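You operate a simulated robot arm through the tools that you are given. There is no shell and no other tool. Be economical: measure what you need, move in short steps, check, and stop when the job is done.

The job below is to be done with a simulated robot arm. You get a single attempt, and the scene is never put back.

JOB
Take the lump of plaster from the free corner of the trestle bench and leave it on the grey tile. Take the white peg and leave it on top of the white coupler on the worktop under the bare wall. Fetch the black bowl and set it in the measuring bucket. Take the green bowl and put it on top of the white tile panel. Take the stirring stick and leave it on the blue tile. Put the warning sign on the paste table away on the corner end of the plywood table. Do these in any order. Set down upright: lump of plaster, warning sign.

Only the result counts: the job must be done as asked and must still hold three seconds after the hand-in. Knocking over, shifting, dropping, spilling or breaking anything else fails it.

ROBOT AND FRAMES
A 6-joint arm with a two-finger gripper on a trunk, on a base that drives. Base frame: it is fixed to the floor where the robot stands at the start and does not move with it; the origin is under the middle of the robot, x ahead of it, y to its left, z up; the surface under the hand at the start is at about z = 800. Readings come in mm, degrees, newtons and seconds.
With the tool pointing down near the work surface it reaches from about 300 to 740 mm from the robot's upright axis, wherever it stands. Its first joint turns from -166.0 to 166.0 degrees. Places, roughly: black bowl (14x14x9 cm) [400, 1600, 800]; blue tile (13x13x1 cm) [1300, 1800, 900]; corner end of the plywood table [3100, 3100, 800]; coupler (4x4x6 cm) [2000, -2100, 900]; green bowl (14x14x9 cm) [500, 2100, 500]; grey tile (13x13x1 cm) [1400, 1800, 900]; lump of plaster (6x5x5 cm) [500, -200, 800]; measuring bucket [750, 2000, 500]; stirring stick (3x3x27 cm) [800, 2100, 700]; warning sign [-1500, 1000, 750]; white peg (2x2x8 cm) [400, 300, 800]; white tile panel (25x14x3 cm) [100, -2200, 900]. Payload 1.57 kg.
The tool frame sits at the grasp point between the pads (the TCP): z along the fingers, y along the line on which they close. The tips reach 21 mm beyond it. The gripper opens to 70 mm. The gripper's body begins 50 mm behind the TCP.
Orientation is told as [roll, pitch, yaw] about the base's x, y, z axes, in that order, counted from this pose: with the fingers straight down and closing along the base's y, the tool's x points along the base's -x, its y along +y and its z along -z.

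CONTROLS
- The arm moves only by the tool servo_tool. Its arguments are lists of equal length, an entry for each row: "slide": the shift along the base's x, y, z in mm, a list of three; "angular": the turn, a rotation vector about the base's x, y, z in degrees, a list of three; "grip": the gripper command, from -1 (shut) to 1 (fully open), values between in proportion. In form: {"slide": [[dx, dy, dz], ...], "angular": [[rx, ry, rz], ...], "grip": [grip, ...]}. A call has 1 to 10 rows; each row shifts and turns the commanded pose from where the row before left it. Each row takes 0.2 s and may step no farther than 50 mm and 8.6 degrees from the row before; otherwise, or with a gripper value out of range, the whole call is refused. Where a pose cannot be reached the arm comes as near as it can. A force on the tool above 40 N (or 10 N above the force at the start of the call, whichever is more), or a blocked arm, ends the call early, and 0.2 s more pass. Each finger halts on what it meets, pressing with about 30 N; the grip force reading is that of the motor and also rises with nothing between the fingers. The clock runs only during rows and for 0.2 s after the last one: add rows that do not move to give the fingers time. It gives the time, the measured TCP pose, the force on the tool (base axes), the opening and the grip force at its end, in the units of the frame above (readings bear some noise), with the torque about the TCP (base axes, N m) and any sound that the robot's microphone picked up, and new pictures: "views" is both (left out), scene, wrist or none.
- Cameras (640 x 400 px; columns grow to the right, rows downward): "scene" is now at [15, 153.8, 1476.3]; the picture's right is [-0.03, -1.00, 0.00], its down [-0.79, 0.03, -0.62] and it looks along [0.62, -0.02, -0.79] (base axes); focal length 282 px, centre (320, 200). "wrist" rides on the gripper at [79, 4, -81] in the tool frame; the picture's right is [-0.05, 1.00, 0.00], its down [-0.67, -0.04, -0.74] and it looks along [-0.74, -0.04, 0.67] (tool axes); focal length 256 px, centre (320, 200). There is no depth. A picture from a camera that has moved, and an enlarged one, comes with that camera's place and axes in the base frame and with its lens.
- drive_base(legs): drives the robot by 1 to 6 legs, each [ahead, left, turn to the left] in mm, mm and degrees, along the robot's own axes; the way and the turn of a leg run together, so that a leg with both is an arc; at most 1500 mm and 180 degrees a leg. The arm and the cameras ride along, it lands a little off, and it stops where it bumps. It gives what a move gives, and a new picture of the scene camera.
- head_to(pan, tilt): turns the head with the scene camera to pan (to the left, within 155 degrees either way) and tilt (down, from -29 to 69), counted from straight ahead of the robot. It gives what a move gives, and a new picture of the scene camera.
- zoom(camera, box): a new picture of the part [left, top, right, bottom] of that camera's present view, enlarged. It takes no simulated time.
- job_done(): hands the job in; it is judged then, once.

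Go step by step. Nothing tells you exact positions but the pictures and the camera data: compare them with the known pose of the tool, close in by small moves and look again before you grip or let go. The budget is 186 turns and 260 pictures, counting those below and the enlarged ones. Unless the task says otherwise, let go and move clear before handing in.

The tools are called after ">>>" as name(argument=value, ...) on one line, values as JSON. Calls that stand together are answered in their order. servo_tool: Moves the arm, as the interface text tells. Its arguments: {"type":"object","properties":{"slide":{"type":"array"},"angular":{"type":"array"},"grip":{"type":"array"},"views":{"type":"string","enum":["both","scene","wrist","none"]}},"required":["slide","angular","grip"]} The other tools are called the same way: drive_base (legs) drives the base; head_to (pan, tilt) turns the head that bears the scene camera; zoom (camera, box) takes an enlarged picture of a part of a camera's view; job_done () hands the job in.

At the start:

```text
time_s: 0.0
position: [402.5, 15.1, 1107.3]
tool_rot: [-0.1, -0.1, 0.2]
wrist_force: [0.9, -0.2, 0.4]
moment: [0.01, 0.01, -0.02]
opening: 70.2
grasp_force: 0.1
robot x, y, heading: [-1.8, -1.6, 0.1]
head pan, tilt: [-1.9, 51.8]
```

scene: 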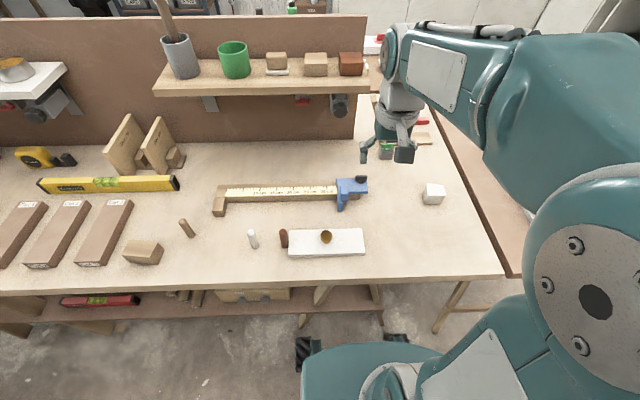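
wrist: 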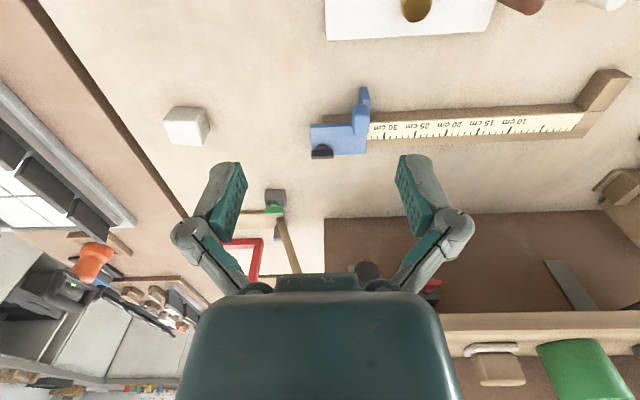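

The lump sits about (538,-198) and the white peg about (394,315) on the bench. I'll look around before moving.

>>> head_to(pan=70, tilt=25)

>>> head_to(pan=140, tilt=25)

>>> head_to(pan=-80, tilt=20)

>>> head_to(pan=20, tilt=15)

```text
time_s: 1.4
position: [401.9, 16.8, 1107.8]
tool_rot: [-0.1, 0.0, 0.2]
wrist_force: [0.1, -0.1, -0.3]
moment: [-0.03, -0.02, 0.02]
opening: 69.9
grasp_force: 0.0
robot x, y, heading: [-0.5, -2.3, 0.0]
head pan, tilt: [70.0, 25.0]
camera scene: at [-28.6, 242.9, 1516.1], right [0.94, -0.34, 0.0], down [-0.15, -0.4, -0.91], along [0.31, 0.85, -0.42], focal length 282 px, centre (320, 200)
```

scene: 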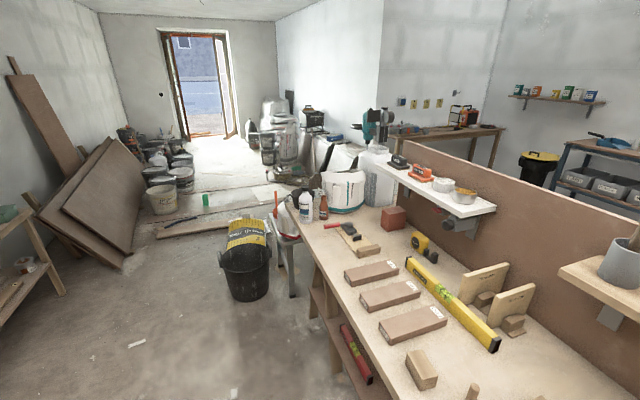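

```text
time_s: 2.9
position: [401.7, 15.6, 1107.7]
tool_rot: [0.0, 0.1, 0.1]
wrist_force: [0.4, 0.2, -0.4]
moment: [0.03, 0.01, 0.0]
opening: 70.2
grasp_force: 0.0
robot x, y, heading: [-2.3, -0.1, 0.0]
head pan, tilt: [140.0, 25.0]
camera scene: at [-130.8, 215.6, 1516.2], right [0.64, 0.77, 0.0], down [0.32, -0.27, -0.91], along [-0.69, 0.58, -0.42], focal length 282 px, centre (320, 200)
```

scene: 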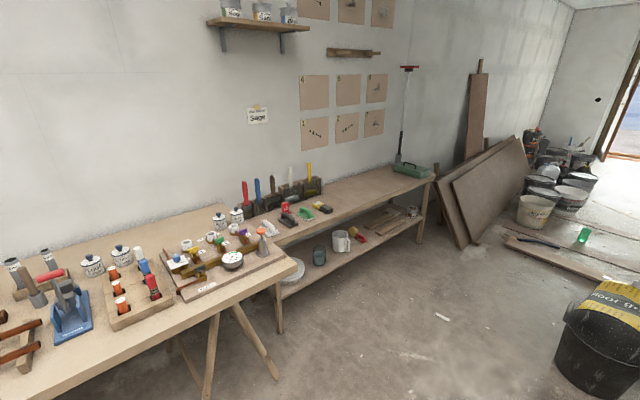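

```text
time_s: 6.0
position: [401.7, 16.3, 1108.0]
tool_rot: [0.0, 0.0, 0.1]
wrist_force: [-1.4, -0.9, 0.7]
moment: [-0.02, 0.0, 0.02]
opening: 70.2
grasp_force: 0.1
robot x, y, heading: [2.7, -1.5, -0.0]
head pan, tilt: [-80.0, 20.0]
camera scene: at [-44.0, 64.6, 1524.4], right [-0.98, -0.17, 0.0], down [-0.06, 0.34, -0.94], along [0.16, -0.93, -0.34], focal length 282 px, centre (320, 200)
```

scene: 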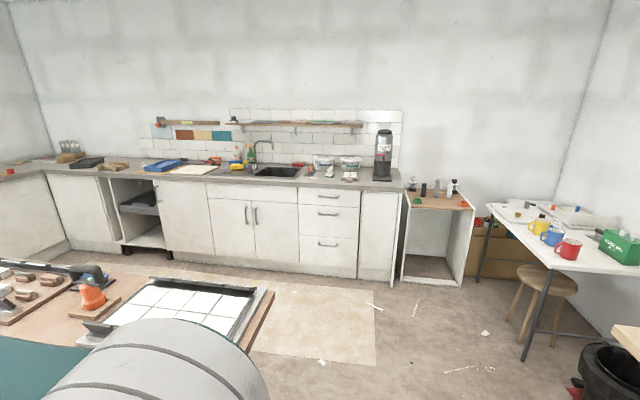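

```text
time_s: 7.8
position: [401.9, 17.3, 1108.3]
tool_rot: [0.0, -0.1, 0.1]
wrist_force: [-0.4, 0.6, 0.4]
moment: [0.01, 0.0, 0.02]
opening: 70.3
grasp_force: 0.0
robot x, y, heading: [-1.0, 1.3, 0.1]
head pan, tilt: [20.0, 15.0]
camera scene: at [27.6, 188.2, 1532.4], right [0.34, -0.94, 0.0], down [-0.24, -0.09, -0.97], along [0.91, 0.33, -0.26], focal length 282 px, centre (320, 200)
```

scene: 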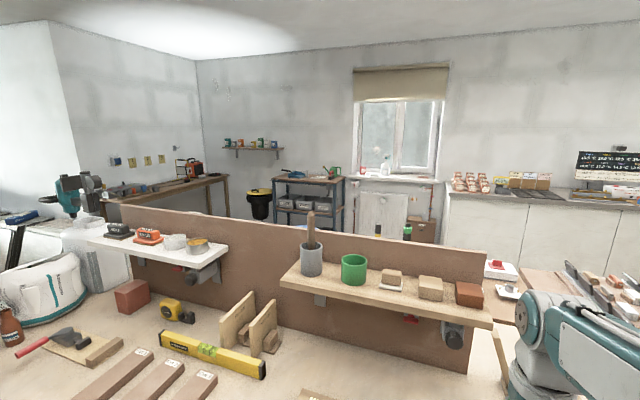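

I'll enlarge the areas of interest to find the bowls, bucket, tiles and stick.

>>> head_to(pan=60, tilt=30)

>>> zoom(camera="scene", box=[180, 100, 420, 250])

>>> zoom(camera="scene", box=[300, 40, 540, 190])

```text
time_s: 8.8
position: [401.2, 16.9, 1108.3]
tool_rot: [0.1, 0.0, 0.0]
wrist_force: [-0.1, 0.4, 0.1]
moment: [-0.03, -0.01, -0.02]
opening: 69.9
grasp_force: 0.1
robot x, y, heading: [-0.4, -1.1, -0.0]
head pan, tilt: [60.0, 30.0]
camera scene: at [-14.9, 234.6, 1508.2], right [0.87, -0.5, 0.0], down [-0.25, -0.43, -0.87], along [0.43, 0.75, -0.5], focal length 282 px, centre (320, 200)
```

scene: 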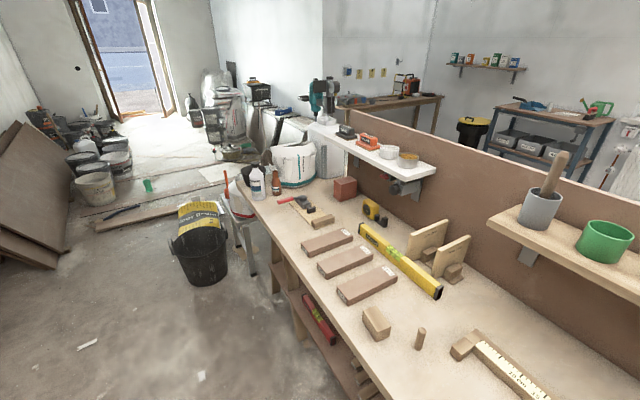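

```text
2.67 times, centred on (300, 175) of scene
camera zoom: at [-14.9, 234.6, 1508.2], right [0.87, -0.5, 0.0], down [-0.25, -0.43, -0.87], along [0.43, 0.75, -0.5], focal length 753 px, centre (373, 267)
```

zoom: 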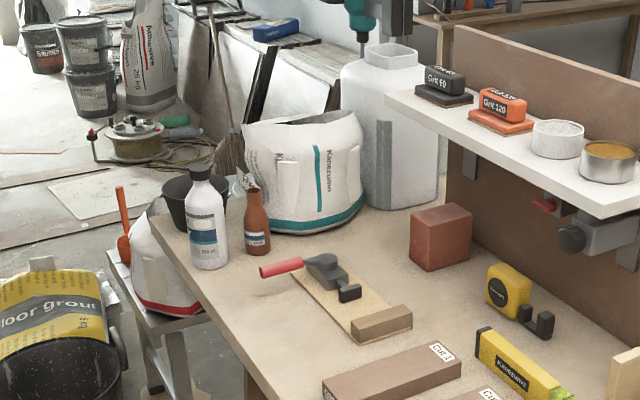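

```text
2.67 times, centred on (420, 115) of scene
camera zoom: at [-14.9, 234.6, 1508.2], right [0.87, -0.5, 0.0], down [-0.25, -0.43, -0.87], along [0.43, 0.75, -0.5], focal length 753 px, centre (53, 427)
```

zoom: 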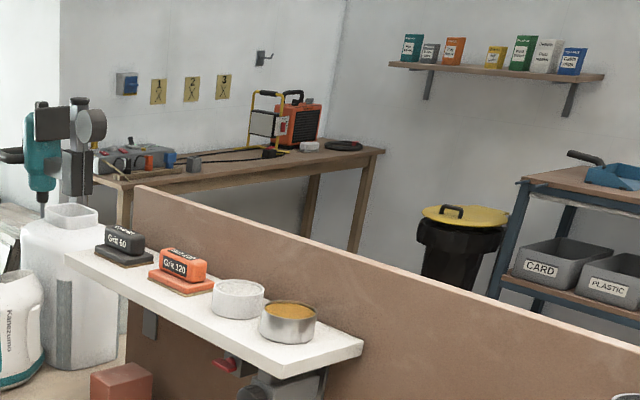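

Next: the white peg, standing at about (392,313). I'll move above it.

>>> head_to(pan=15, tilt=55)

>>> servo_tool(slide=[[-1, 48, 0], [-1, 48, 0], [-1, 48, 0], [-1, 48, 0], [-1, 48, 0], [-1, 48, 0], [-2, 8, -40], [0, 0, -45], [0, 0, -45]], angular=[[0, 0, 0], [0, 0, 0], [0, 0, 0], [0, 0, 0], [0, 0, 0], [0, 0, 0], [0, 0, 0], [0, 0, 0], [0, 0, 0]], grip=[1, 1, 1, 1, 1, 1, 1, 1, 1])

```text
time_s: 10.0
position: [401.6, 16.7, 1107.4]
tool_rot: [0.0, 0.0, 0.0]
wrist_force: [0.0, 0.1, 0.6]
moment: [0.0, -0.02, -0.01]
opening: 70.3
grasp_force: 0.0
robot x, y, heading: [0.7, -2.2, -0.2]
head pan, tilt: [15.0, 55.0]
camera scene: at [9.5, 175.0, 1472.2], right [0.26, -0.97, 0.0], down [-0.79, -0.21, -0.57], along [0.55, 0.15, -0.82], focal length 282 px, centre (320, 200)
```

scene: 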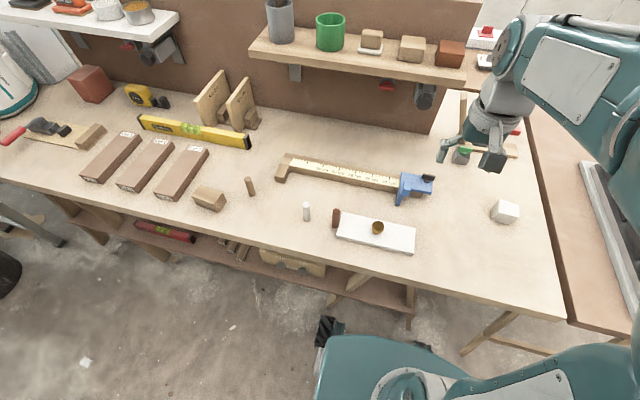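

```text
time_s: 12.0
position: [393.6, 313.6, 977.5]
tool_rot: [0.0, 0.0, 0.0]
wrist_force: [-1.1, -0.7, -0.7]
moment: [0.01, -0.02, -0.03]
opening: 69.8
grasp_force: 0.1
robot x, y, heading: [-0.3, -0.6, 0.0]
head pan, tilt: [15.0, 55.0]
camera scene: at [9.7, 176.9, 1471.9], right [0.26, -0.97, 0.0], down [-0.79, -0.21, -0.57], along [0.55, 0.15, -0.82], focal length 282 px, centre (320, 200)
camera wrist: at [313.4, 317.0, 1058.1], right [0.05, 1.0, 0.0], down [0.67, -0.03, 0.74], along [0.74, -0.04, -0.67], focal length 256 px, centre (320, 200)
```

scene: 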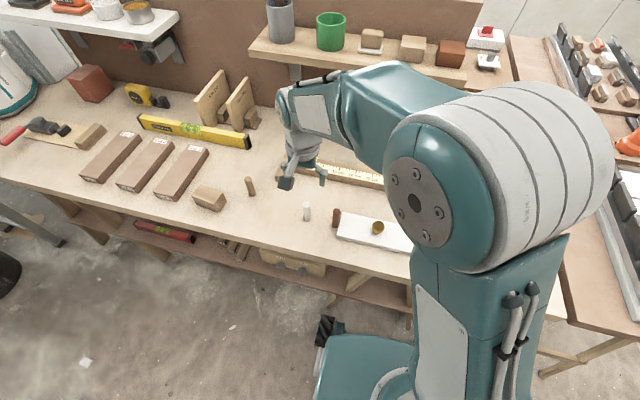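
wrist: 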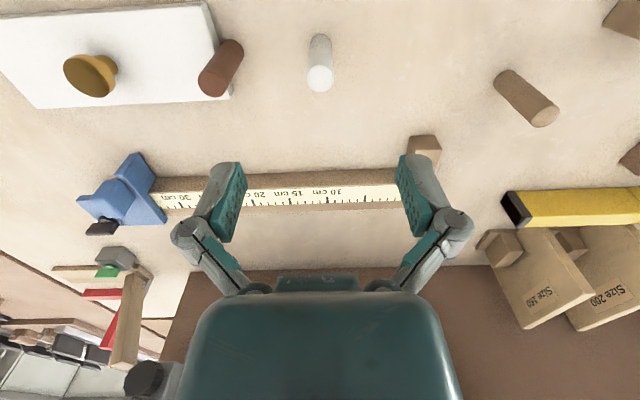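

Peg measured at (385,312). Descending with the gripper half open.

>>> servo_tool(slide=[[-8, -1, -30], [0, 0, -40], [0, 0, -30]], angular=[[0, 0, 0], [0, 0, 0], [0, 0, 0]], grip=[0.2, 0.2, 0.2])

```text
time_s: 12.8
position: [385.8, 313.3, 878.1]
tool_rot: [0.0, 0.0, 0.2]
wrist_force: [-0.1, -0.1, -0.7]
moment: [0.03, -0.01, 0.01]
opening: 42.1
grasp_force: 0.0
robot x, y, heading: [3.0, 0.2, -0.1]
head pan, tilt: [15.0, 55.0]
camera scene: at [9.8, 177.1, 1471.9], right [0.26, -0.97, 0.0], down [-0.79, -0.21, -0.57], along [0.55, 0.15, -0.82], focal length 282 px, centre (320, 200)
camera wrist: at [305.2, 316.7, 958.3], right [0.05, 1.0, 0.0], down [0.67, -0.03, 0.74], along [0.74, -0.04, -0.67], focal length 256 px, centre (320, 200)
```

scene: 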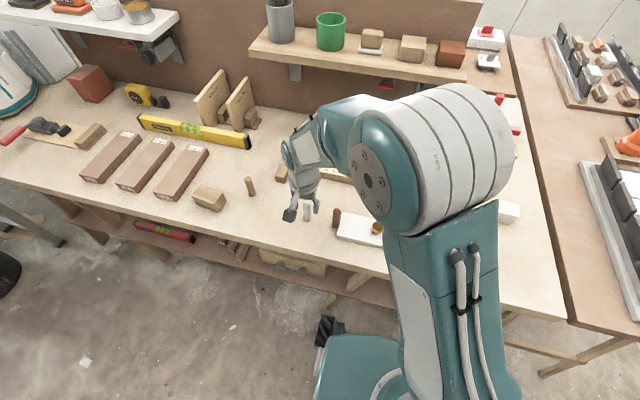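
wrist: 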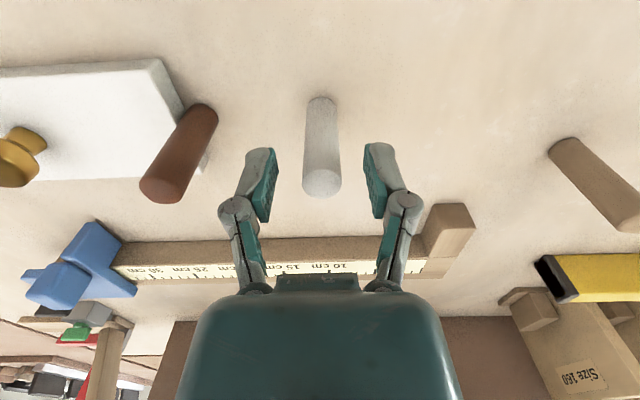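

>>> servo_tool(slide=[[-2, 0, -18], [0, 0, 0], [0, 0, 0], [0, 0, 0]], angular=[[0, 0, 0], [0, 0, 0], [0, 0, 0], [0, 0, 0]], grip=[0.2, -1, -1, -1], views="wrist")

>>> servo_tool(slide=[[0, 0, 40], [0, 0, 40], [0, 0, 40], [0, 0, 40], [0, 0, 40]], angular=[[0, 0, 0], [0, 0, 0], [0, 0, 0], [0, 0, 0], [0, 0, 0]], grip=[-1, -1, -1, -1, -1])

```text
time_s: 13.8
position: [383.2, 311.5, 860.2]
tool_rot: [0.0, 0.1, 0.2]
wrist_force: [-1.1, 0.3, -0.2]
moment: [-0.01, -0.01, -0.01]
opening: 16.6
grasp_force: 30.2
robot x, y, heading: [0.4, 2.8, -0.1]
head pan, tilt: [15.0, 55.0]
camera wrist: at [303.2, 315.8, 940.5], right [0.05, 1.0, 0.0], down [0.67, -0.03, 0.74], along [0.74, -0.04, -0.67], focal length 256 px, centre (320, 200)
```

wrist: 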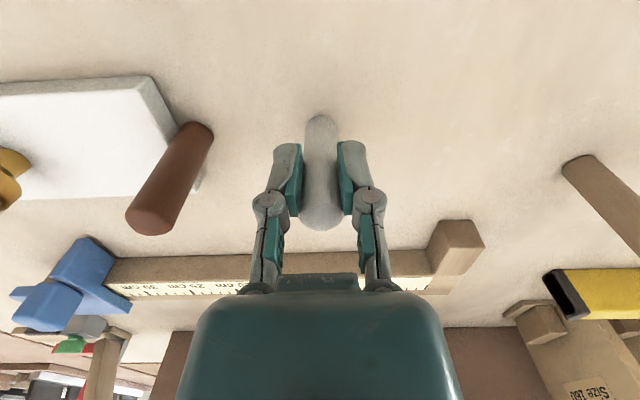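

```text
time_s: 15.0
position: [382.8, 312.4, 1059.8]
tool_rot: [-0.1, 0.1, 0.1]
wrist_force: [0.0, -0.2, -0.4]
moment: [0.0, 0.0, 0.03]
opening: 16.8
grasp_force: 30.3
robot x, y, heading: [2.2, -3.6, -0.1]
head pan, tilt: [15.0, 55.0]
camera scene: at [9.6, 176.1, 1472.0], right [0.26, -0.97, 0.0], down [-0.79, -0.21, -0.57], along [0.55, 0.15, -0.82], focal length 282 px, centre (320, 200)
camera wrist: at [302.8, 316.1, 1140.3], right [0.05, 1.0, 0.0], down [0.67, -0.03, 0.74], along [0.74, -0.04, -0.67], focal length 256 px, centre (320, 200)
```

scene: 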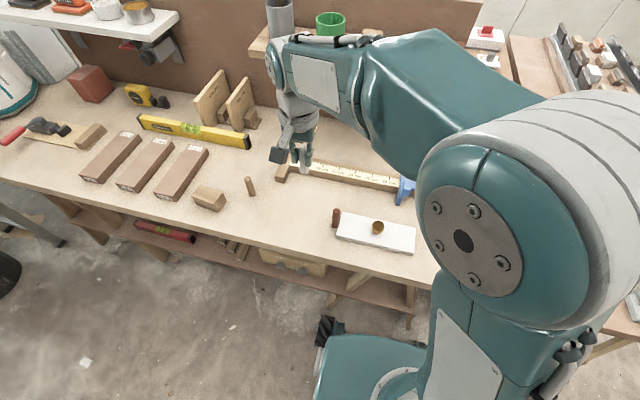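
wrist: 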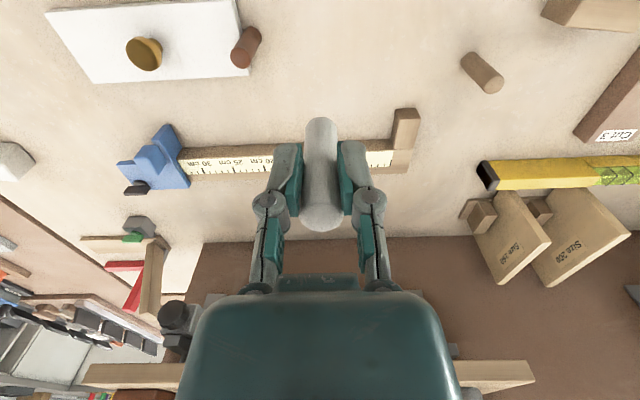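

Peg is held. I'll bring the arm to front and centre, then drive back, turn right and head for the counter.

>>> servo_tool(slide=[[-5, -50, 10], [-5, -50, 10], [-5, -50, 10], [-5, -50, 10], [-5, -50, 10], [-5, -50, 10]], angular=[[0, 0, 0], [0, 0, 0], [0, 0, 0], [0, 0, 0], [0, 0, 0], [0, 0, 0]], grip=[-1, -1, -1, -1, -1, -1], views="none")

>>> drive_base(legs=[[-300, 0, 0], [0, 0, -90], [900, 0, 0]])

>>> head_to(pan=50, tilt=25)

>>> head_to(pan=0, tilt=30)

```text
refused: row 1 steps farther than a row can; nothing moved
```

```text
time_s: 25.1
position: [0.8, -1281.8, 1059.6]
tool_rot: [0.1, 0.0, -90.5]
wrist_force: [-0.1, 0.6, 0.2]
moment: [-0.02, -0.01, 0.04]
opening: 0.1
grasp_force: 29.0
robot x, y, heading: [-308.7, -895.6, -90.7]
head pan, tilt: [15.0, 55.0]
camera scene: at [-133.3, -905.9, 1472.0], right [-0.97, -0.25, 0.0], down [-0.2, 0.79, -0.57], along [0.14, -0.55, -0.82], focal length 282 px, centre (320, 200)
```

scene: 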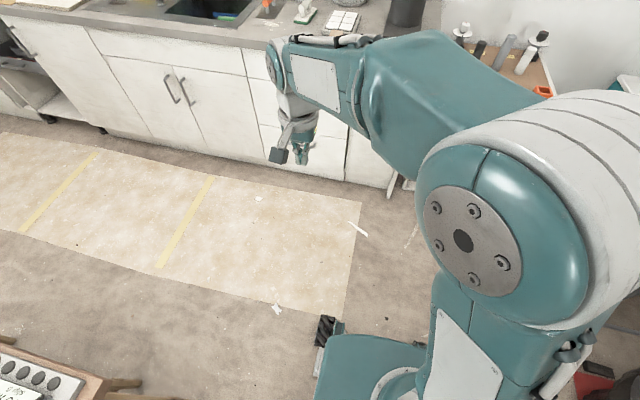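

```text
time_s: 26.2
position: [1.5, -1280.5, 1059.7]
tool_rot: [0.0, 0.0, -90.5]
wrist_force: [0.0, -0.1, 0.1]
moment: [-0.01, -0.04, -0.02]
opening: 0.0
grasp_force: 28.6
robot x, y, heading: [-306.3, -896.1, -90.7]
head pan, tilt: [50.0, 25.0]
camera scene: at [-81.3, -896.0, 1515.8], right [-0.65, -0.76, 0.0], down [-0.32, 0.28, -0.91], along [0.69, -0.59, -0.42], focal length 282 px, centre (320, 200)
```

scene: 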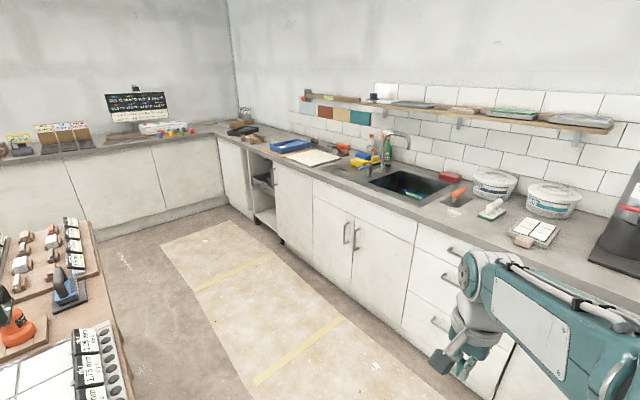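

```text
time_s: 27.3
position: [0.8, -1280.5, 1059.8]
tool_rot: [0.0, 0.0, -90.4]
wrist_force: [-0.2, -0.4, 0.4]
moment: [0.0, 0.0, 0.01]
opening: 0.1
grasp_force: 29.0
robot x, y, heading: [-303.6, -891.0, -90.5]
head pan, tilt: [0.0, 30.0]
camera scene: at [-152.1, -926.5, 1508.0], right [-1.0, 0.01, 0.0], down [0.0, 0.5, -0.87], along [-0.01, -0.87, -0.5], focal length 282 px, centre (320, 200)
```

scene: 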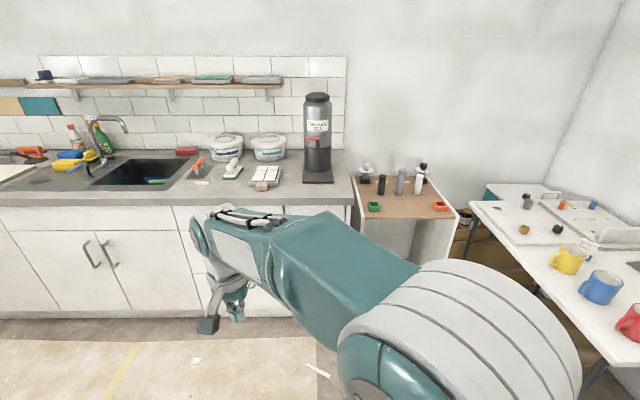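

The gripper reads shut: the peg has been lost on the way. I'll look for it.

>>> head_to(pan=120, tilt=45)

>>> head_to(pan=30, tilt=65)

>>> head_to(pan=150, tilt=65)

```text
time_s: 29.3
position: [0.3, -1280.9, 1060.0]
tool_rot: [0.0, 0.0, -90.5]
wrist_force: [-0.6, -0.9, -0.6]
moment: [-0.02, -0.01, 0.0]
opening: 0.0
grasp_force: 28.0
robot x, y, heading: [-307.1, -895.2, -90.6]
head pan, tilt: [120.0, 45.0]
camera scene: at [-80.4, -796.1, 1485.4], right [0.49, -0.87, 0.0], down [-0.62, -0.35, -0.71], along [0.61, 0.35, -0.71], focal length 282 px, centre (320, 200)
```

scene: 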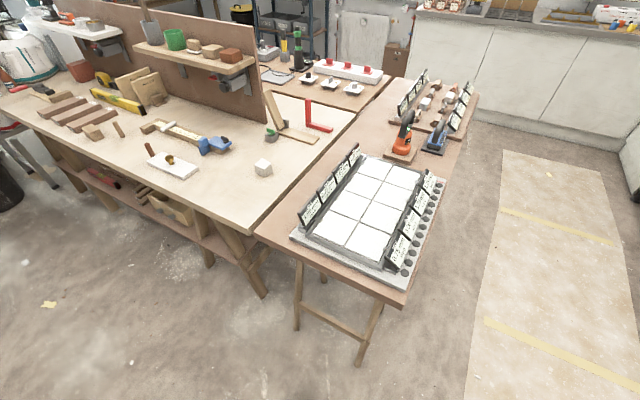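

```text
time_s: 31.0
position: [0.1, -1280.0, 1060.1]
tool_rot: [0.1, 0.0, -90.6]
wrist_force: [-0.5, -0.1, -0.2]
moment: [0.03, 0.01, 0.0]
opening: 0.0
grasp_force: 28.4
robot x, y, heading: [-311.0, -893.7, -90.6]
head pan, tilt: [30.0, 65.0]
camera scene: at [-121.4, -888.9, 1460.4], right [-0.87, -0.49, 0.0], down [-0.45, 0.79, -0.42], along [0.21, -0.37, -0.91], focal length 282 px, centre (320, 200)
```

scene: 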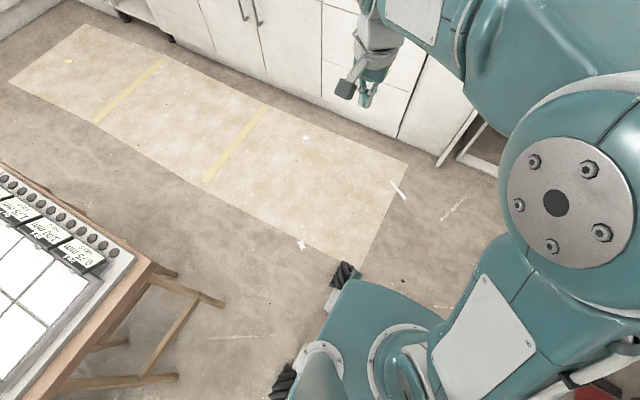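

```text
time_s: 33.0
position: [1.4, -1280.9, 1060.2]
tool_rot: [0.0, 0.0, -90.6]
wrist_force: [0.4, -0.9, 0.9]
moment: [-0.03, -0.03, -0.02]
opening: 0.0
grasp_force: 28.9
robot x, y, heading: [-308.5, -893.0, -90.6]
head pan, tilt: [150.0, 65.0]
camera scene: at [-120.4, -783.7, 1460.4], right [0.86, -0.51, 0.0], down [-0.46, -0.78, -0.42], along [0.21, 0.36, -0.91], focal length 282 px, centre (320, 200)
```

scene: 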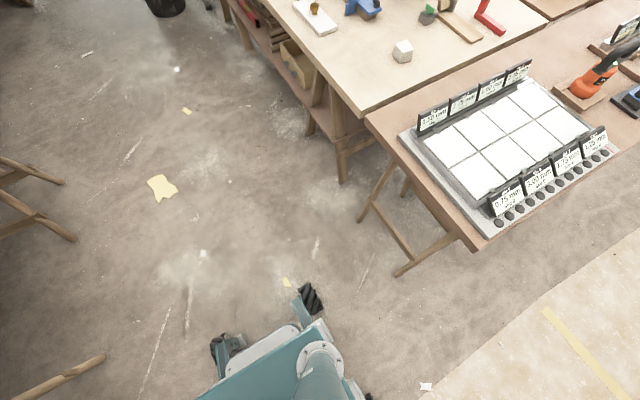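

>>> zoom(camera="scene", box=[60, 20, 380, 220])

>>> zoom(camera="scene", box=[120, 200, 440, 400])

```text
2.00 times, centred on (220, 120) of scene
camera zoom: at [-120.4, -783.7, 1460.4], right [0.86, -0.51, 0.0], down [-0.46, -0.78, -0.42], along [0.21, 0.36, -0.91], focal length 565 px, centre (520, 360)
```

zoom: 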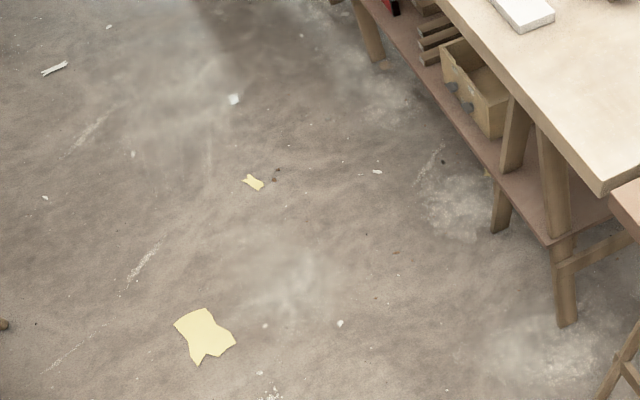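

```text
2.00 times, centred on (280, 300) of scene
camera zoom: at [-120.4, -783.7, 1460.4], right [0.86, -0.51, 0.0], down [-0.46, -0.78, -0.42], along [0.21, 0.36, -0.91], focal length 565 px, centre (400, 0)
```

zoom: 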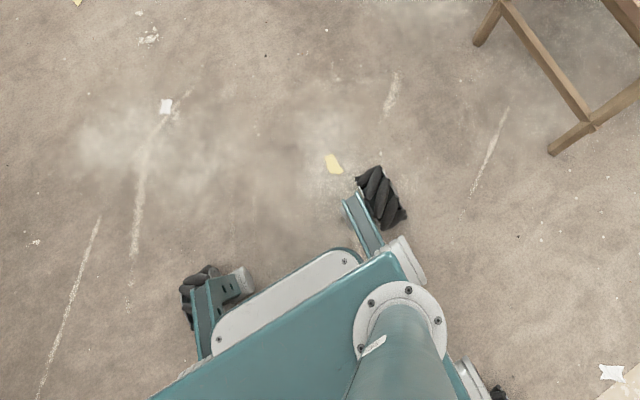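

>>> head_to(pan=90, tilt=66)

>>> head_to(pan=0, tilt=69)

>>> head_to(pan=-90, tilt=55)

>>> head_to(pan=-150, tilt=45)

```text
time_s: 34.3
position: [1.5, -1280.8, 1059.1]
tool_rot: [0.1, 0.1, -90.4]
wrist_force: [1.4, 0.3, -0.3]
moment: [0.01, 0.02, 0.0]
opening: 0.1
grasp_force: 28.6
robot x, y, heading: [-306.5, -891.3, -90.4]
head pan, tilt: [90.0, 66.0]
camera scene: at [-91.8, -836.5, 1459.3], right [-0.01, -1.0, 0.0], down [-0.91, 0.01, -0.41], along [0.41, 0.0, -0.91], focal length 282 px, centre (320, 200)
```

scene: 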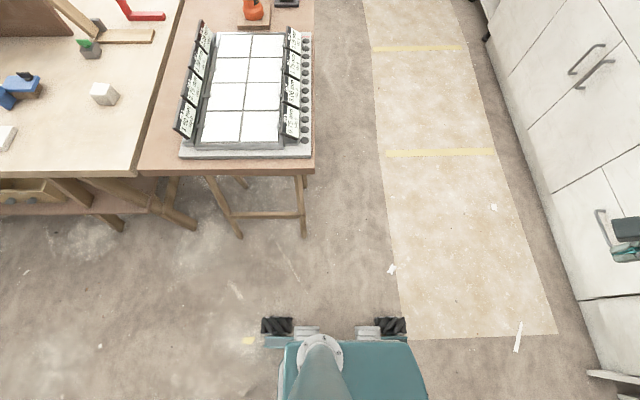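

```text
time_s: 35.9
position: [1.2, -1281.3, 1058.1]
tool_rot: [0.0, -0.1, -90.5]
wrist_force: [0.1, 0.0, -1.1]
moment: [-0.04, 0.0, 0.02]
opening: 0.2
grasp_force: 28.8
robot x, y, heading: [-307.5, -892.6, -90.7]
head pan, tilt: [0.0, 68.8]
camera scene: at [-151.9, -891.9, 1456.6], right [-1.0, 0.01, 0.0], down [0.01, 0.93, -0.36], along [-0.01, -0.36, -0.93], focal length 282 px, centre (320, 200)
```

scene: 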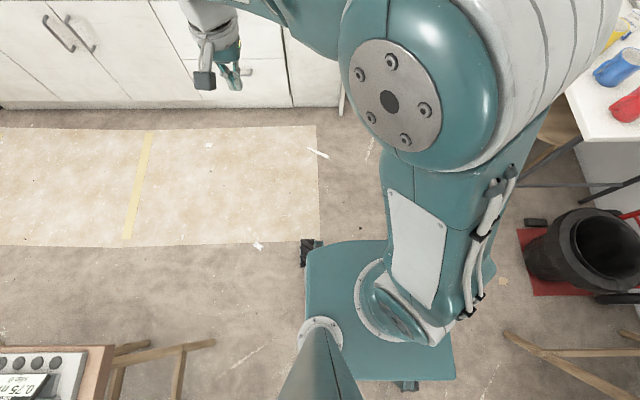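

```text
time_s: 37.6
position: [0.5, -1279.5, 1059.8]
tool_rot: [0.0, 0.0, -90.4]
wrist_force: [0.5, 0.9, 0.8]
moment: [0.02, 0.01, 0.0]
opening: 0.0
grasp_force: 29.1
robot x, y, heading: [-305.1, -895.4, -90.6]
head pan, tilt: [-90.0, 55.0]
camera scene: at [-223.5, -835.3, 1472.2], right [0.01, 1.0, 0.0], down [0.82, -0.01, -0.57], along [-0.57, 0.01, -0.82], focal length 282 px, centre (320, 200)
```

scene: 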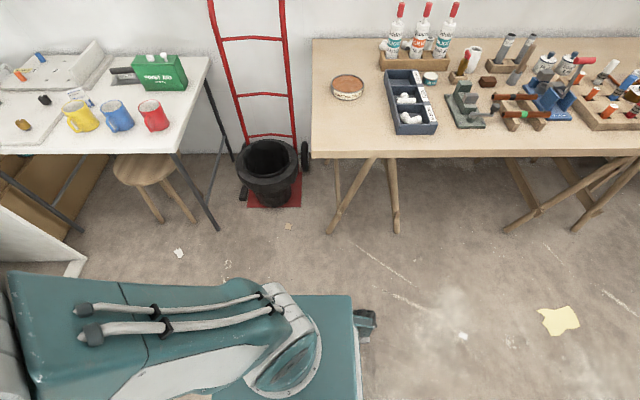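

```text
time_s: 38.9
position: [-0.1, -1280.7, 1059.0]
tool_rot: [0.0, 0.0, -90.5]
wrist_force: [0.4, 0.4, -0.5]
moment: [-0.01, -0.03, 0.02]
opening: 0.2
grasp_force: 27.9
robot x, y, heading: [-308.3, -894.7, -90.8]
head pan, tilt: [-150.0, 45.0]
camera scene: at [-191.3, -765.2, 1485.6], right [0.87, 0.49, 0.0], down [0.35, -0.62, -0.71], along [-0.35, 0.62, -0.71], focal length 282 px, centre (320, 200)
```

scene: 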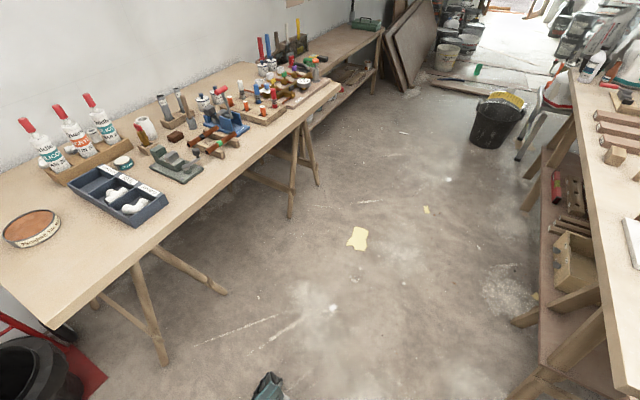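

>>> zoom(camera="wrist", box=[0, 0, 640, 400])

>>> head_to(pan=140, tilt=45)

>>> zoom(camera="scene", box=[160, 50, 480, 250])

```text
1.00 times, centred on (320, 200) of wrist (not enlarged: the box is as wide or as high as the picture)
camera zoom: at [4.6, -1201.5, 1140.3], right [1.0, -0.06, 0.0], down [-0.04, -0.67, 0.74], along [-0.05, -0.74, -0.67], focal length 256 px, centre (320, 200)
```

zoom: 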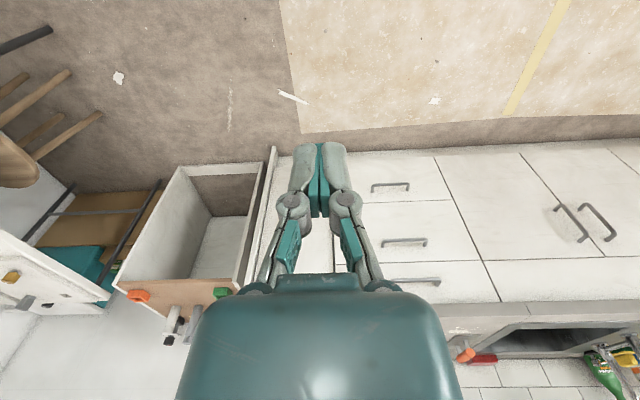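

```text
time_s: 42.9
position: [0.2, -1279.9, 1059.4]
tool_rot: [0.0, 0.0, -90.5]
wrist_force: [0.6, 0.3, -0.7]
moment: [0.02, -0.02, 0.02]
opening: 0.0
grasp_force: 28.2
robot x, y, heading: [-309.9, -895.2, -90.7]
head pan, tilt: [140.0, 45.0]
camera scene: at [-98.3, -774.2, 1485.5], right [0.76, -0.65, 0.0], down [-0.46, -0.54, -0.71], along [0.46, 0.54, -0.71], focal length 282 px, centre (320, 200)
```

scene: 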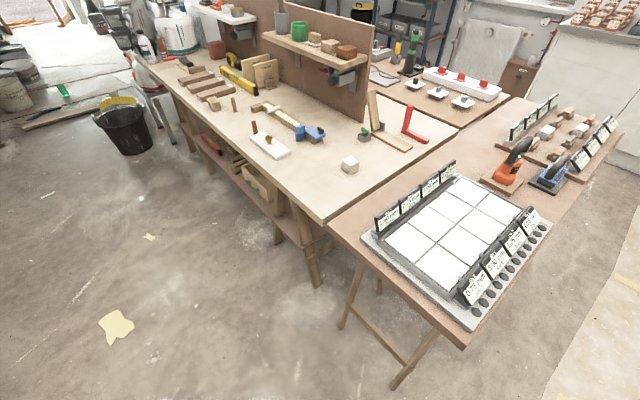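

```text
2.00 times, centred on (320, 150) of scene
camera zoom: at [-98.3, -774.2, 1485.5], right [0.76, -0.65, 0.0], down [-0.46, -0.54, -0.71], along [0.46, 0.54, -0.71], focal length 565 px, centre (320, 300)
```

zoom: 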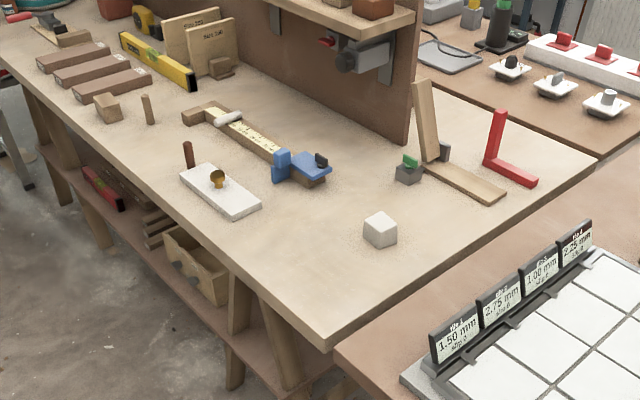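

The peg slipped out when the base started: it now lies across the ruler on the bench, at about (564,341). I'll drive back.

>>> drive_base(legs=[[-890, 0, 0], [0, 0, 90], [300, 0, 0]])

>>> head_to(pan=15, tilt=50)

>>> servo_tool(slide=[[40, 0, 0], [40, 0, 0], [40, 0, 0]], angular=[[0, 0, 0], [0, 0, 0], [0, 0, 0]], grip=[1, 1, 1])

```text
time_s: 53.1
position: [380.9, 318.6, 1059.8]
tool_rot: [0.0, 0.0, 0.4]
wrist_force: [1.4, 0.0, 0.6]
moment: [-0.02, 0.0, 0.0]
opening: 0.0
grasp_force: 27.9
robot x, y, heading: [-0.2, 5.8, 0.4]
head pan, tilt: [140.0, 45.0]
camera scene: at [-123.6, 213.5, 1485.5], right [0.64, 0.77, 0.0], down [0.54, -0.45, -0.71], along [-0.55, 0.45, -0.71], focal length 282 px, centre (320, 200)
```

scene: 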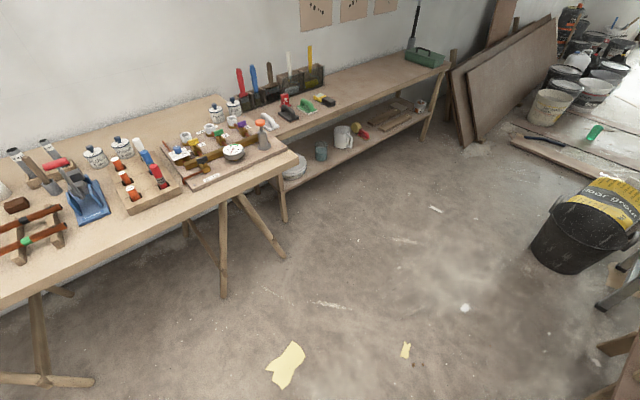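

```text
time_s: 55.1
position: [380.8, 317.7, 1060.5]
tool_rot: [0.0, 0.1, 0.4]
wrist_force: [-1.0, 0.0, -0.1]
moment: [-0.03, 0.0, 0.01]
opening: 0.0
grasp_force: 28.0
robot x, y, heading: [2.1, 1.6, 0.4]
head pan, tilt: [15.0, 50.0]
camera scene: at [13.4, 182.3, 1478.5], right [0.27, -0.96, 0.0], down [-0.74, -0.21, -0.64], along [0.62, 0.17, -0.77], focal length 282 px, centre (320, 200)
```

scene: 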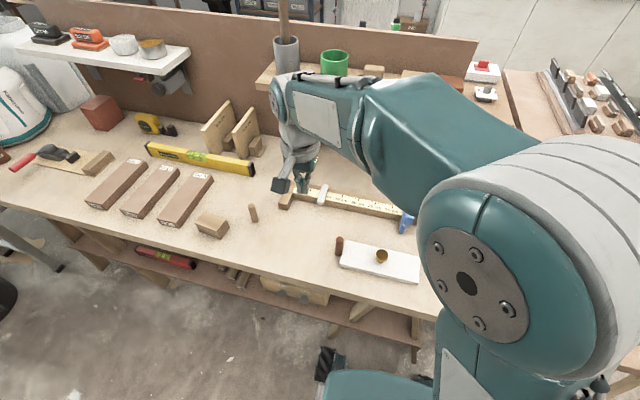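

```text
time_s: 55.9
position: [501.9, 317.7, 1060.3]
tool_rot: [0.0, 0.0, 0.5]
wrist_force: [0.4, 0.0, -0.2]
moment: [0.03, -0.01, -0.02]
opening: 70.2
grasp_force: 0.0
robot x, y, heading: [0.2, 3.8, 0.5]
head pan, tilt: [15.0, 50.0]
camera scene: at [14.0, 182.7, 1478.4], right [0.27, -0.96, 0.0], down [-0.74, -0.21, -0.64], along [0.62, 0.17, -0.77], focal length 282 px, centre (320, 200)
camera wrist: at [421.4, 321.1, 1141.0], right [0.04, 1.0, 0.0], down [0.67, -0.03, 0.74], along [0.74, -0.03, -0.67], focal length 256 px, centre (320, 200)
```

scene: 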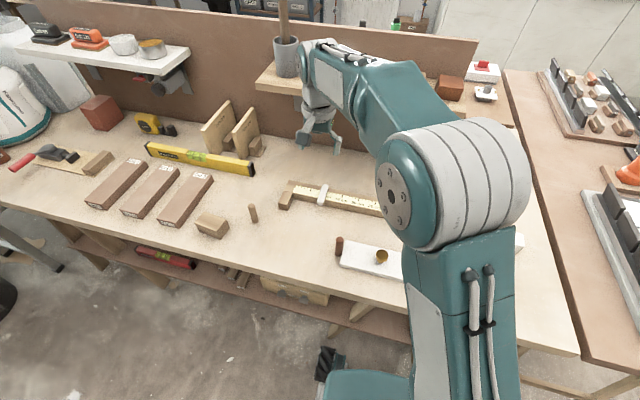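
wrist: 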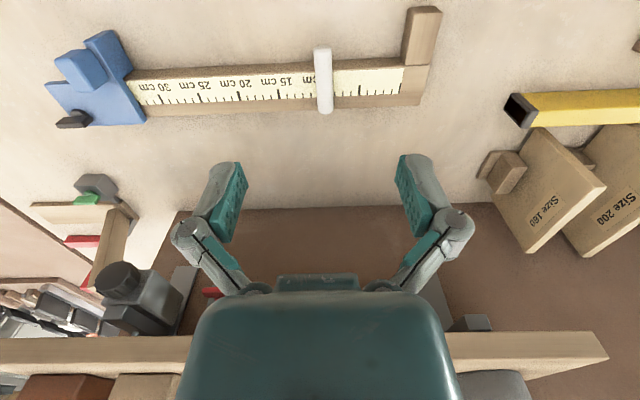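

The peg lies along x, centred at about (550,320), across the ruler. I'll go over it and lower to look closer.

>>> servo_tool(slide=[[40, 2, -45], [6, 0, -45], [0, 0, -45], [0, 0, -25]], angular=[[0, 0, 0], [0, 0, 0], [0, 0, 0], [0, 0, 0]], grip=[0.2, 0.2, 0.2, 0.2])

```text
refused: row 1 steps farther than a row can; nothing moved
```

>>> servo_tool(slide=[[26, 2, -40], [20, 0, -40], [0, 0, -45], [0, 0, -35]], angular=[[0, 0, 0], [0, 0, 0], [0, 0, 0], [0, 0, 0]], grip=[0.2, 0.2, 0.2, 0.2])

```text
time_s: 56.9
position: [548.7, 318.9, 899.6]
tool_rot: [-0.1, 0.1, 0.5]
wrist_force: [-0.1, 0.0, -0.4]
moment: [0.03, 0.0, 0.02]
opening: 41.7
grasp_force: 0.0
robot x, y, heading: [1.4, 5.1, 0.4]
head pan, tilt: [15.0, 50.0]
camera scene: at [14.3, 182.8, 1478.4], right [0.27, -0.96, 0.0], down [-0.74, -0.21, -0.64], along [0.62, 0.17, -0.77], focal length 282 px, centre (320, 200)
camera wrist: at [468.1, 323.6, 979.5], right [0.04, 1.0, 0.0], down [0.67, -0.03, 0.74], along [0.74, -0.03, -0.67], focal length 256 px, centre (320, 200)
```

scene: 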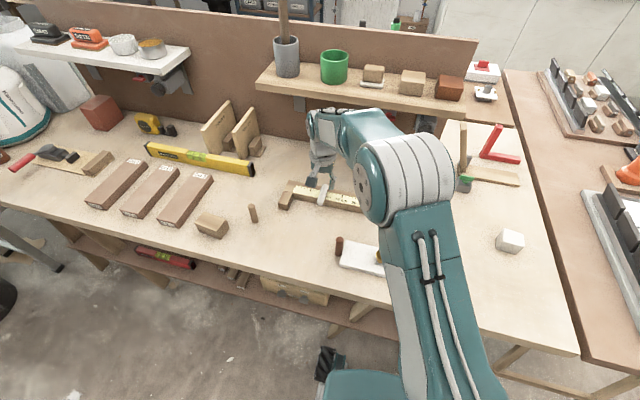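
wrist: 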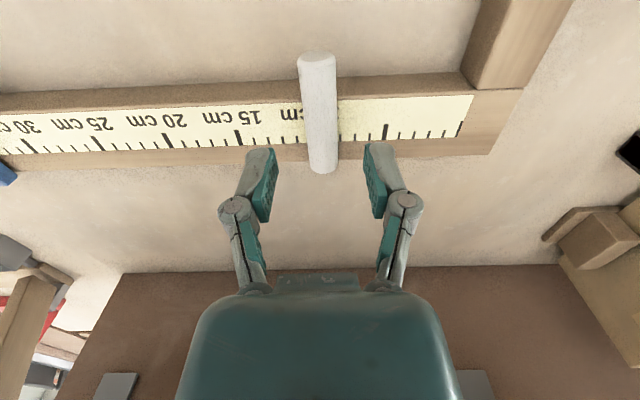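

I'll grip the overhanging near half of the peg, at x≈535, clear of the ruler.

>>> servo_tool(slide=[[-14, 1, -30], [0, 0, -25], [0, 0, -15], [0, 0, 0], [0, 0, 0], [0, 0, 0]], angular=[[0, 0, 0], [0, 0, 0], [0, 0, 0], [0, 0, 0], [0, 0, 0], [0, 0, 0]], grip=[0.2, 0.2, 0.2, -1, -1, -1], views="wrist")

>>> servo_tool(slide=[[0, 0, 40], [0, 0, 40], [0, 0, 40], [-10, 0, 40], [-20, 0, 40]], angular=[[0, 0, 0], [0, 0, 0], [0, 0, 0], [0, 0, 0], [0, 0, 0]], grip=[-1, -1, -1, -1, -1], views="wrist")

```text
time_s: 58.3
position: [531.7, 320.8, 830.0]
tool_rot: [0.0, 0.0, 0.4]
wrist_force: [-0.7, -0.5, 0.6]
moment: [0.01, 0.0, -0.01]
opening: 17.0
grasp_force: 29.6
robot x, y, heading: [3.1, 5.7, 0.5]
head pan, tilt: [15.0, 50.0]
camera wrist: at [453.1, 324.0, 910.5], right [0.04, 1.0, 0.0], down [0.67, -0.03, 0.74], along [0.74, -0.03, -0.67], focal length 256 px, centre (320, 200)
```

wrist: 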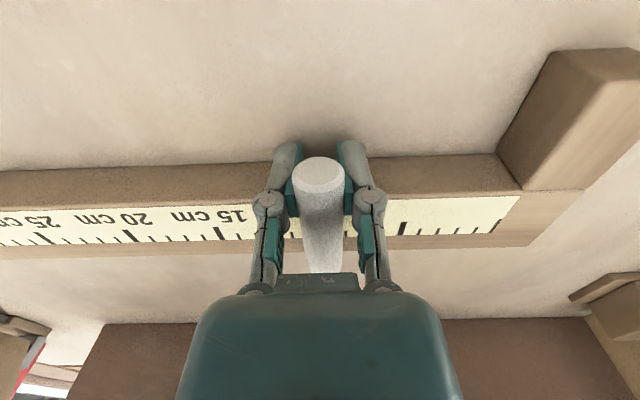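

```text
time_s: 59.5
position: [502.2, 320.4, 1029.9]
tool_rot: [0.0, 0.1, 0.5]
wrist_force: [0.4, -0.7, 0.4]
moment: [0.02, 0.01, -0.01]
opening: 16.7
grasp_force: 29.9
robot x, y, heading: [2.2, 0.9, 0.3]
head pan, tilt: [15.0, 50.0]
camera wrist: at [422.4, 323.7, 1110.6], right [0.04, 1.0, 0.0], down [0.67, -0.03, 0.74], along [0.74, -0.03, -0.67], focal length 256 px, centre (320, 200)
```

wrist: 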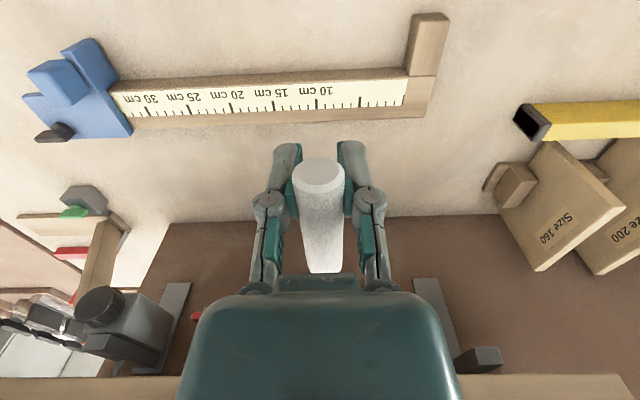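

Held again. I'll pull the arm in to the centre, then test with a very short drive.

>>> servo_tool(slide=[[-15, -45, 5], [-15, -45, 5], [-15, -45, 5], [-15, -45, 5], [-15, -45, 5], [-15, -45, 5]], angular=[[0, 0, 0], [0, 0, 0], [0, 0, 0], [0, 0, 0], [0, 0, 0], [0, 0, 0]], grip=[-1, -1, -1, -1, -1, -1], views="none")

>>> drive_base(legs=[[-20, 0, 0]])

```text
time_s: 60.9
position: [412.4, 50.2, 1060.0]
tool_rot: [0.1, 0.0, 0.5]
wrist_force: [-1.3, -0.4, -0.4]
moment: [0.01, 0.01, 0.01]
opening: 16.7
grasp_force: 29.6
robot x, y, heading: [-1.3, 4.7, 0.6]
head pan, tilt: [15.0, 50.0]
```

```text
time_s: 61.7
position: [392.1, 51.5, 1060.1]
tool_rot: [0.1, 0.0, 0.5]
wrist_force: [0.5, 0.4, -0.3]
moment: [0.0, -0.05, -0.03]
opening: 16.7
grasp_force: 29.7
robot x, y, heading: [-21.6, 2.1, 0.5]
head pan, tilt: [15.0, 50.0]
camera scene: at [-6.8, 180.2, 1478.7], right [0.27, -0.96, 0.0], down [-0.74, -0.2, -0.64], along [0.62, 0.17, -0.77], focal length 282 px, centre (320, 200)
```

scene: 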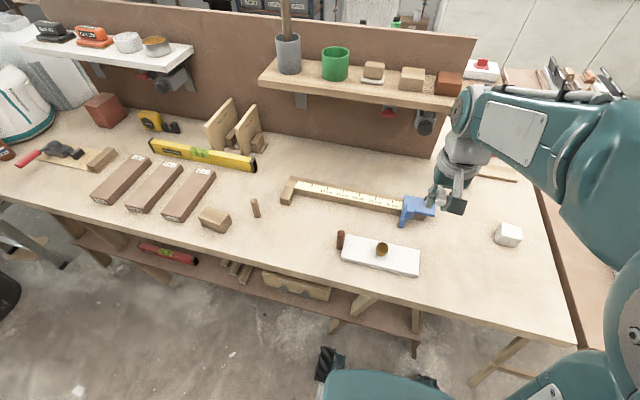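

>>> drive_base(legs=[[-280, 0, 0]])

>>> drive_base(legs=[[0, 0, -90]])

```text
time_s: 63.7
position: [112.6, 47.9, 1058.9]
tool_rot: [0.2, -0.1, 0.5]
wrist_force: [-0.4, -0.4, -0.9]
moment: [-0.03, 0.0, -0.01]
opening: 16.7
grasp_force: 29.8
robot x, y, heading: [-297.3, -1.8, 0.6]
head pan, tilt: [15.0, 50.0]
camera scene: at [-286.5, 178.5, 1478.6], right [0.27, -0.96, 0.0], down [-0.74, -0.2, -0.64], along [0.62, 0.17, -0.77], focal length 282 px, centre (320, 200)
```

scene: 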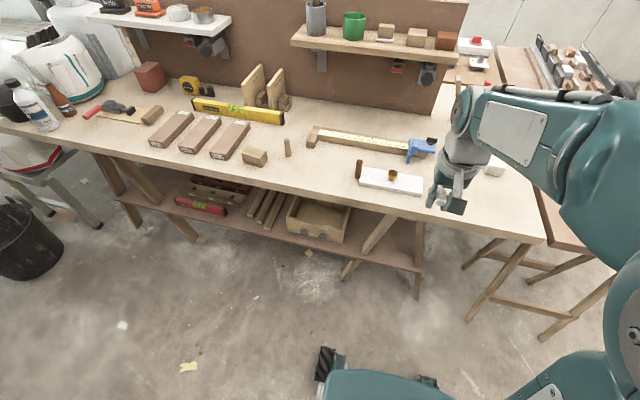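

```text
time_s: 67.9
position: [-250.8, -410.0, 1059.3]
tool_rot: [0.2, 0.0, -89.3]
wrist_force: [-0.7, -0.9, -0.3]
moment: [0.01, -0.01, 0.01]
opening: 16.8
grasp_force: 29.8
robot x, y, heading: [-298.2, 2.5, -89.4]
head pan, tilt: [15.0, 50.0]
camera scene: at [-125.9, -10.2, 1478.7], right [-0.96, -0.27, 0.0], down [-0.21, 0.74, -0.64], along [0.17, -0.62, -0.77], focal length 282 px, centre (320, 200)
```

scene: 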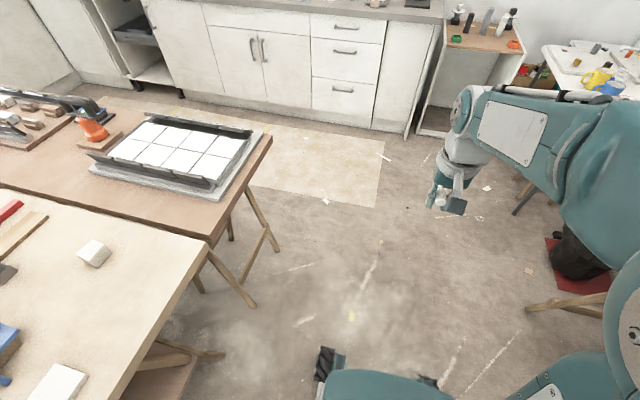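

Still held. Driving on to the counter.

>>> drive_base(legs=[[1400, 0, 0], [0, 1150, 0]])

>>> head_to(pan=35, tilt=28)

```text
time_s: 80.3
position: [893.1, -1813.2, 1060.7]
tool_rot: [0.1, 0.0, -89.4]
wrist_force: [0.4, 0.2, 0.7]
moment: [-0.02, -0.04, -0.03]
opening: 16.6
grasp_force: 30.4
robot x, y, heading: [844.3, -1403.5, -89.5]
head pan, tilt: [15.0, 50.0]
camera scene: at [1019.0, -1413.7, 1478.8], right [-0.96, -0.27, 0.0], down [-0.2, 0.74, -0.64], along [0.17, -0.62, -0.77], focal length 282 px, centre (320, 200)
```

scene: 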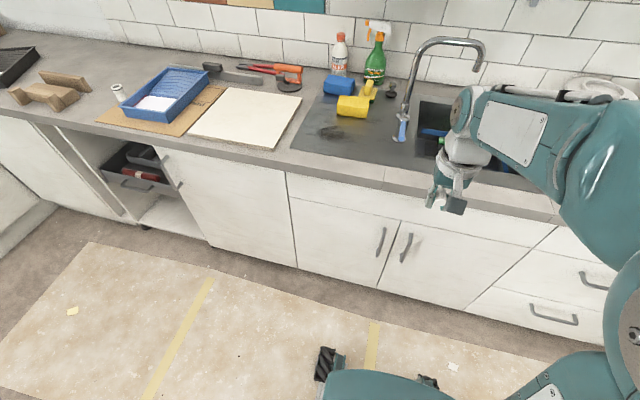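

```text
time_s: 81.2
position: [893.9, -1812.3, 1061.0]
tool_rot: [0.1, -0.1, -89.4]
wrist_force: [0.7, 0.6, 0.1]
moment: [0.02, 0.0, 0.0]
opening: 16.6
grasp_force: 29.3
robot x, y, heading: [845.6, -1400.9, -89.8]
head pan, tilt: [35.0, 28.0]
camera scene: at [1052.6, -1413.7, 1511.3], right [-0.81, -0.58, 0.0], down [-0.27, 0.38, -0.88], along [0.51, -0.72, -0.47], focal length 282 px, centre (320, 200)
```

scene: 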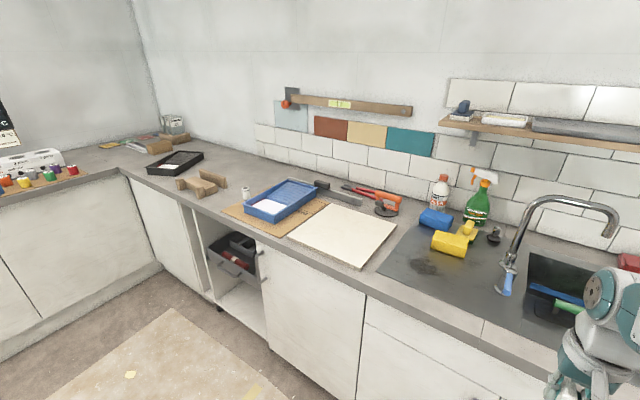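

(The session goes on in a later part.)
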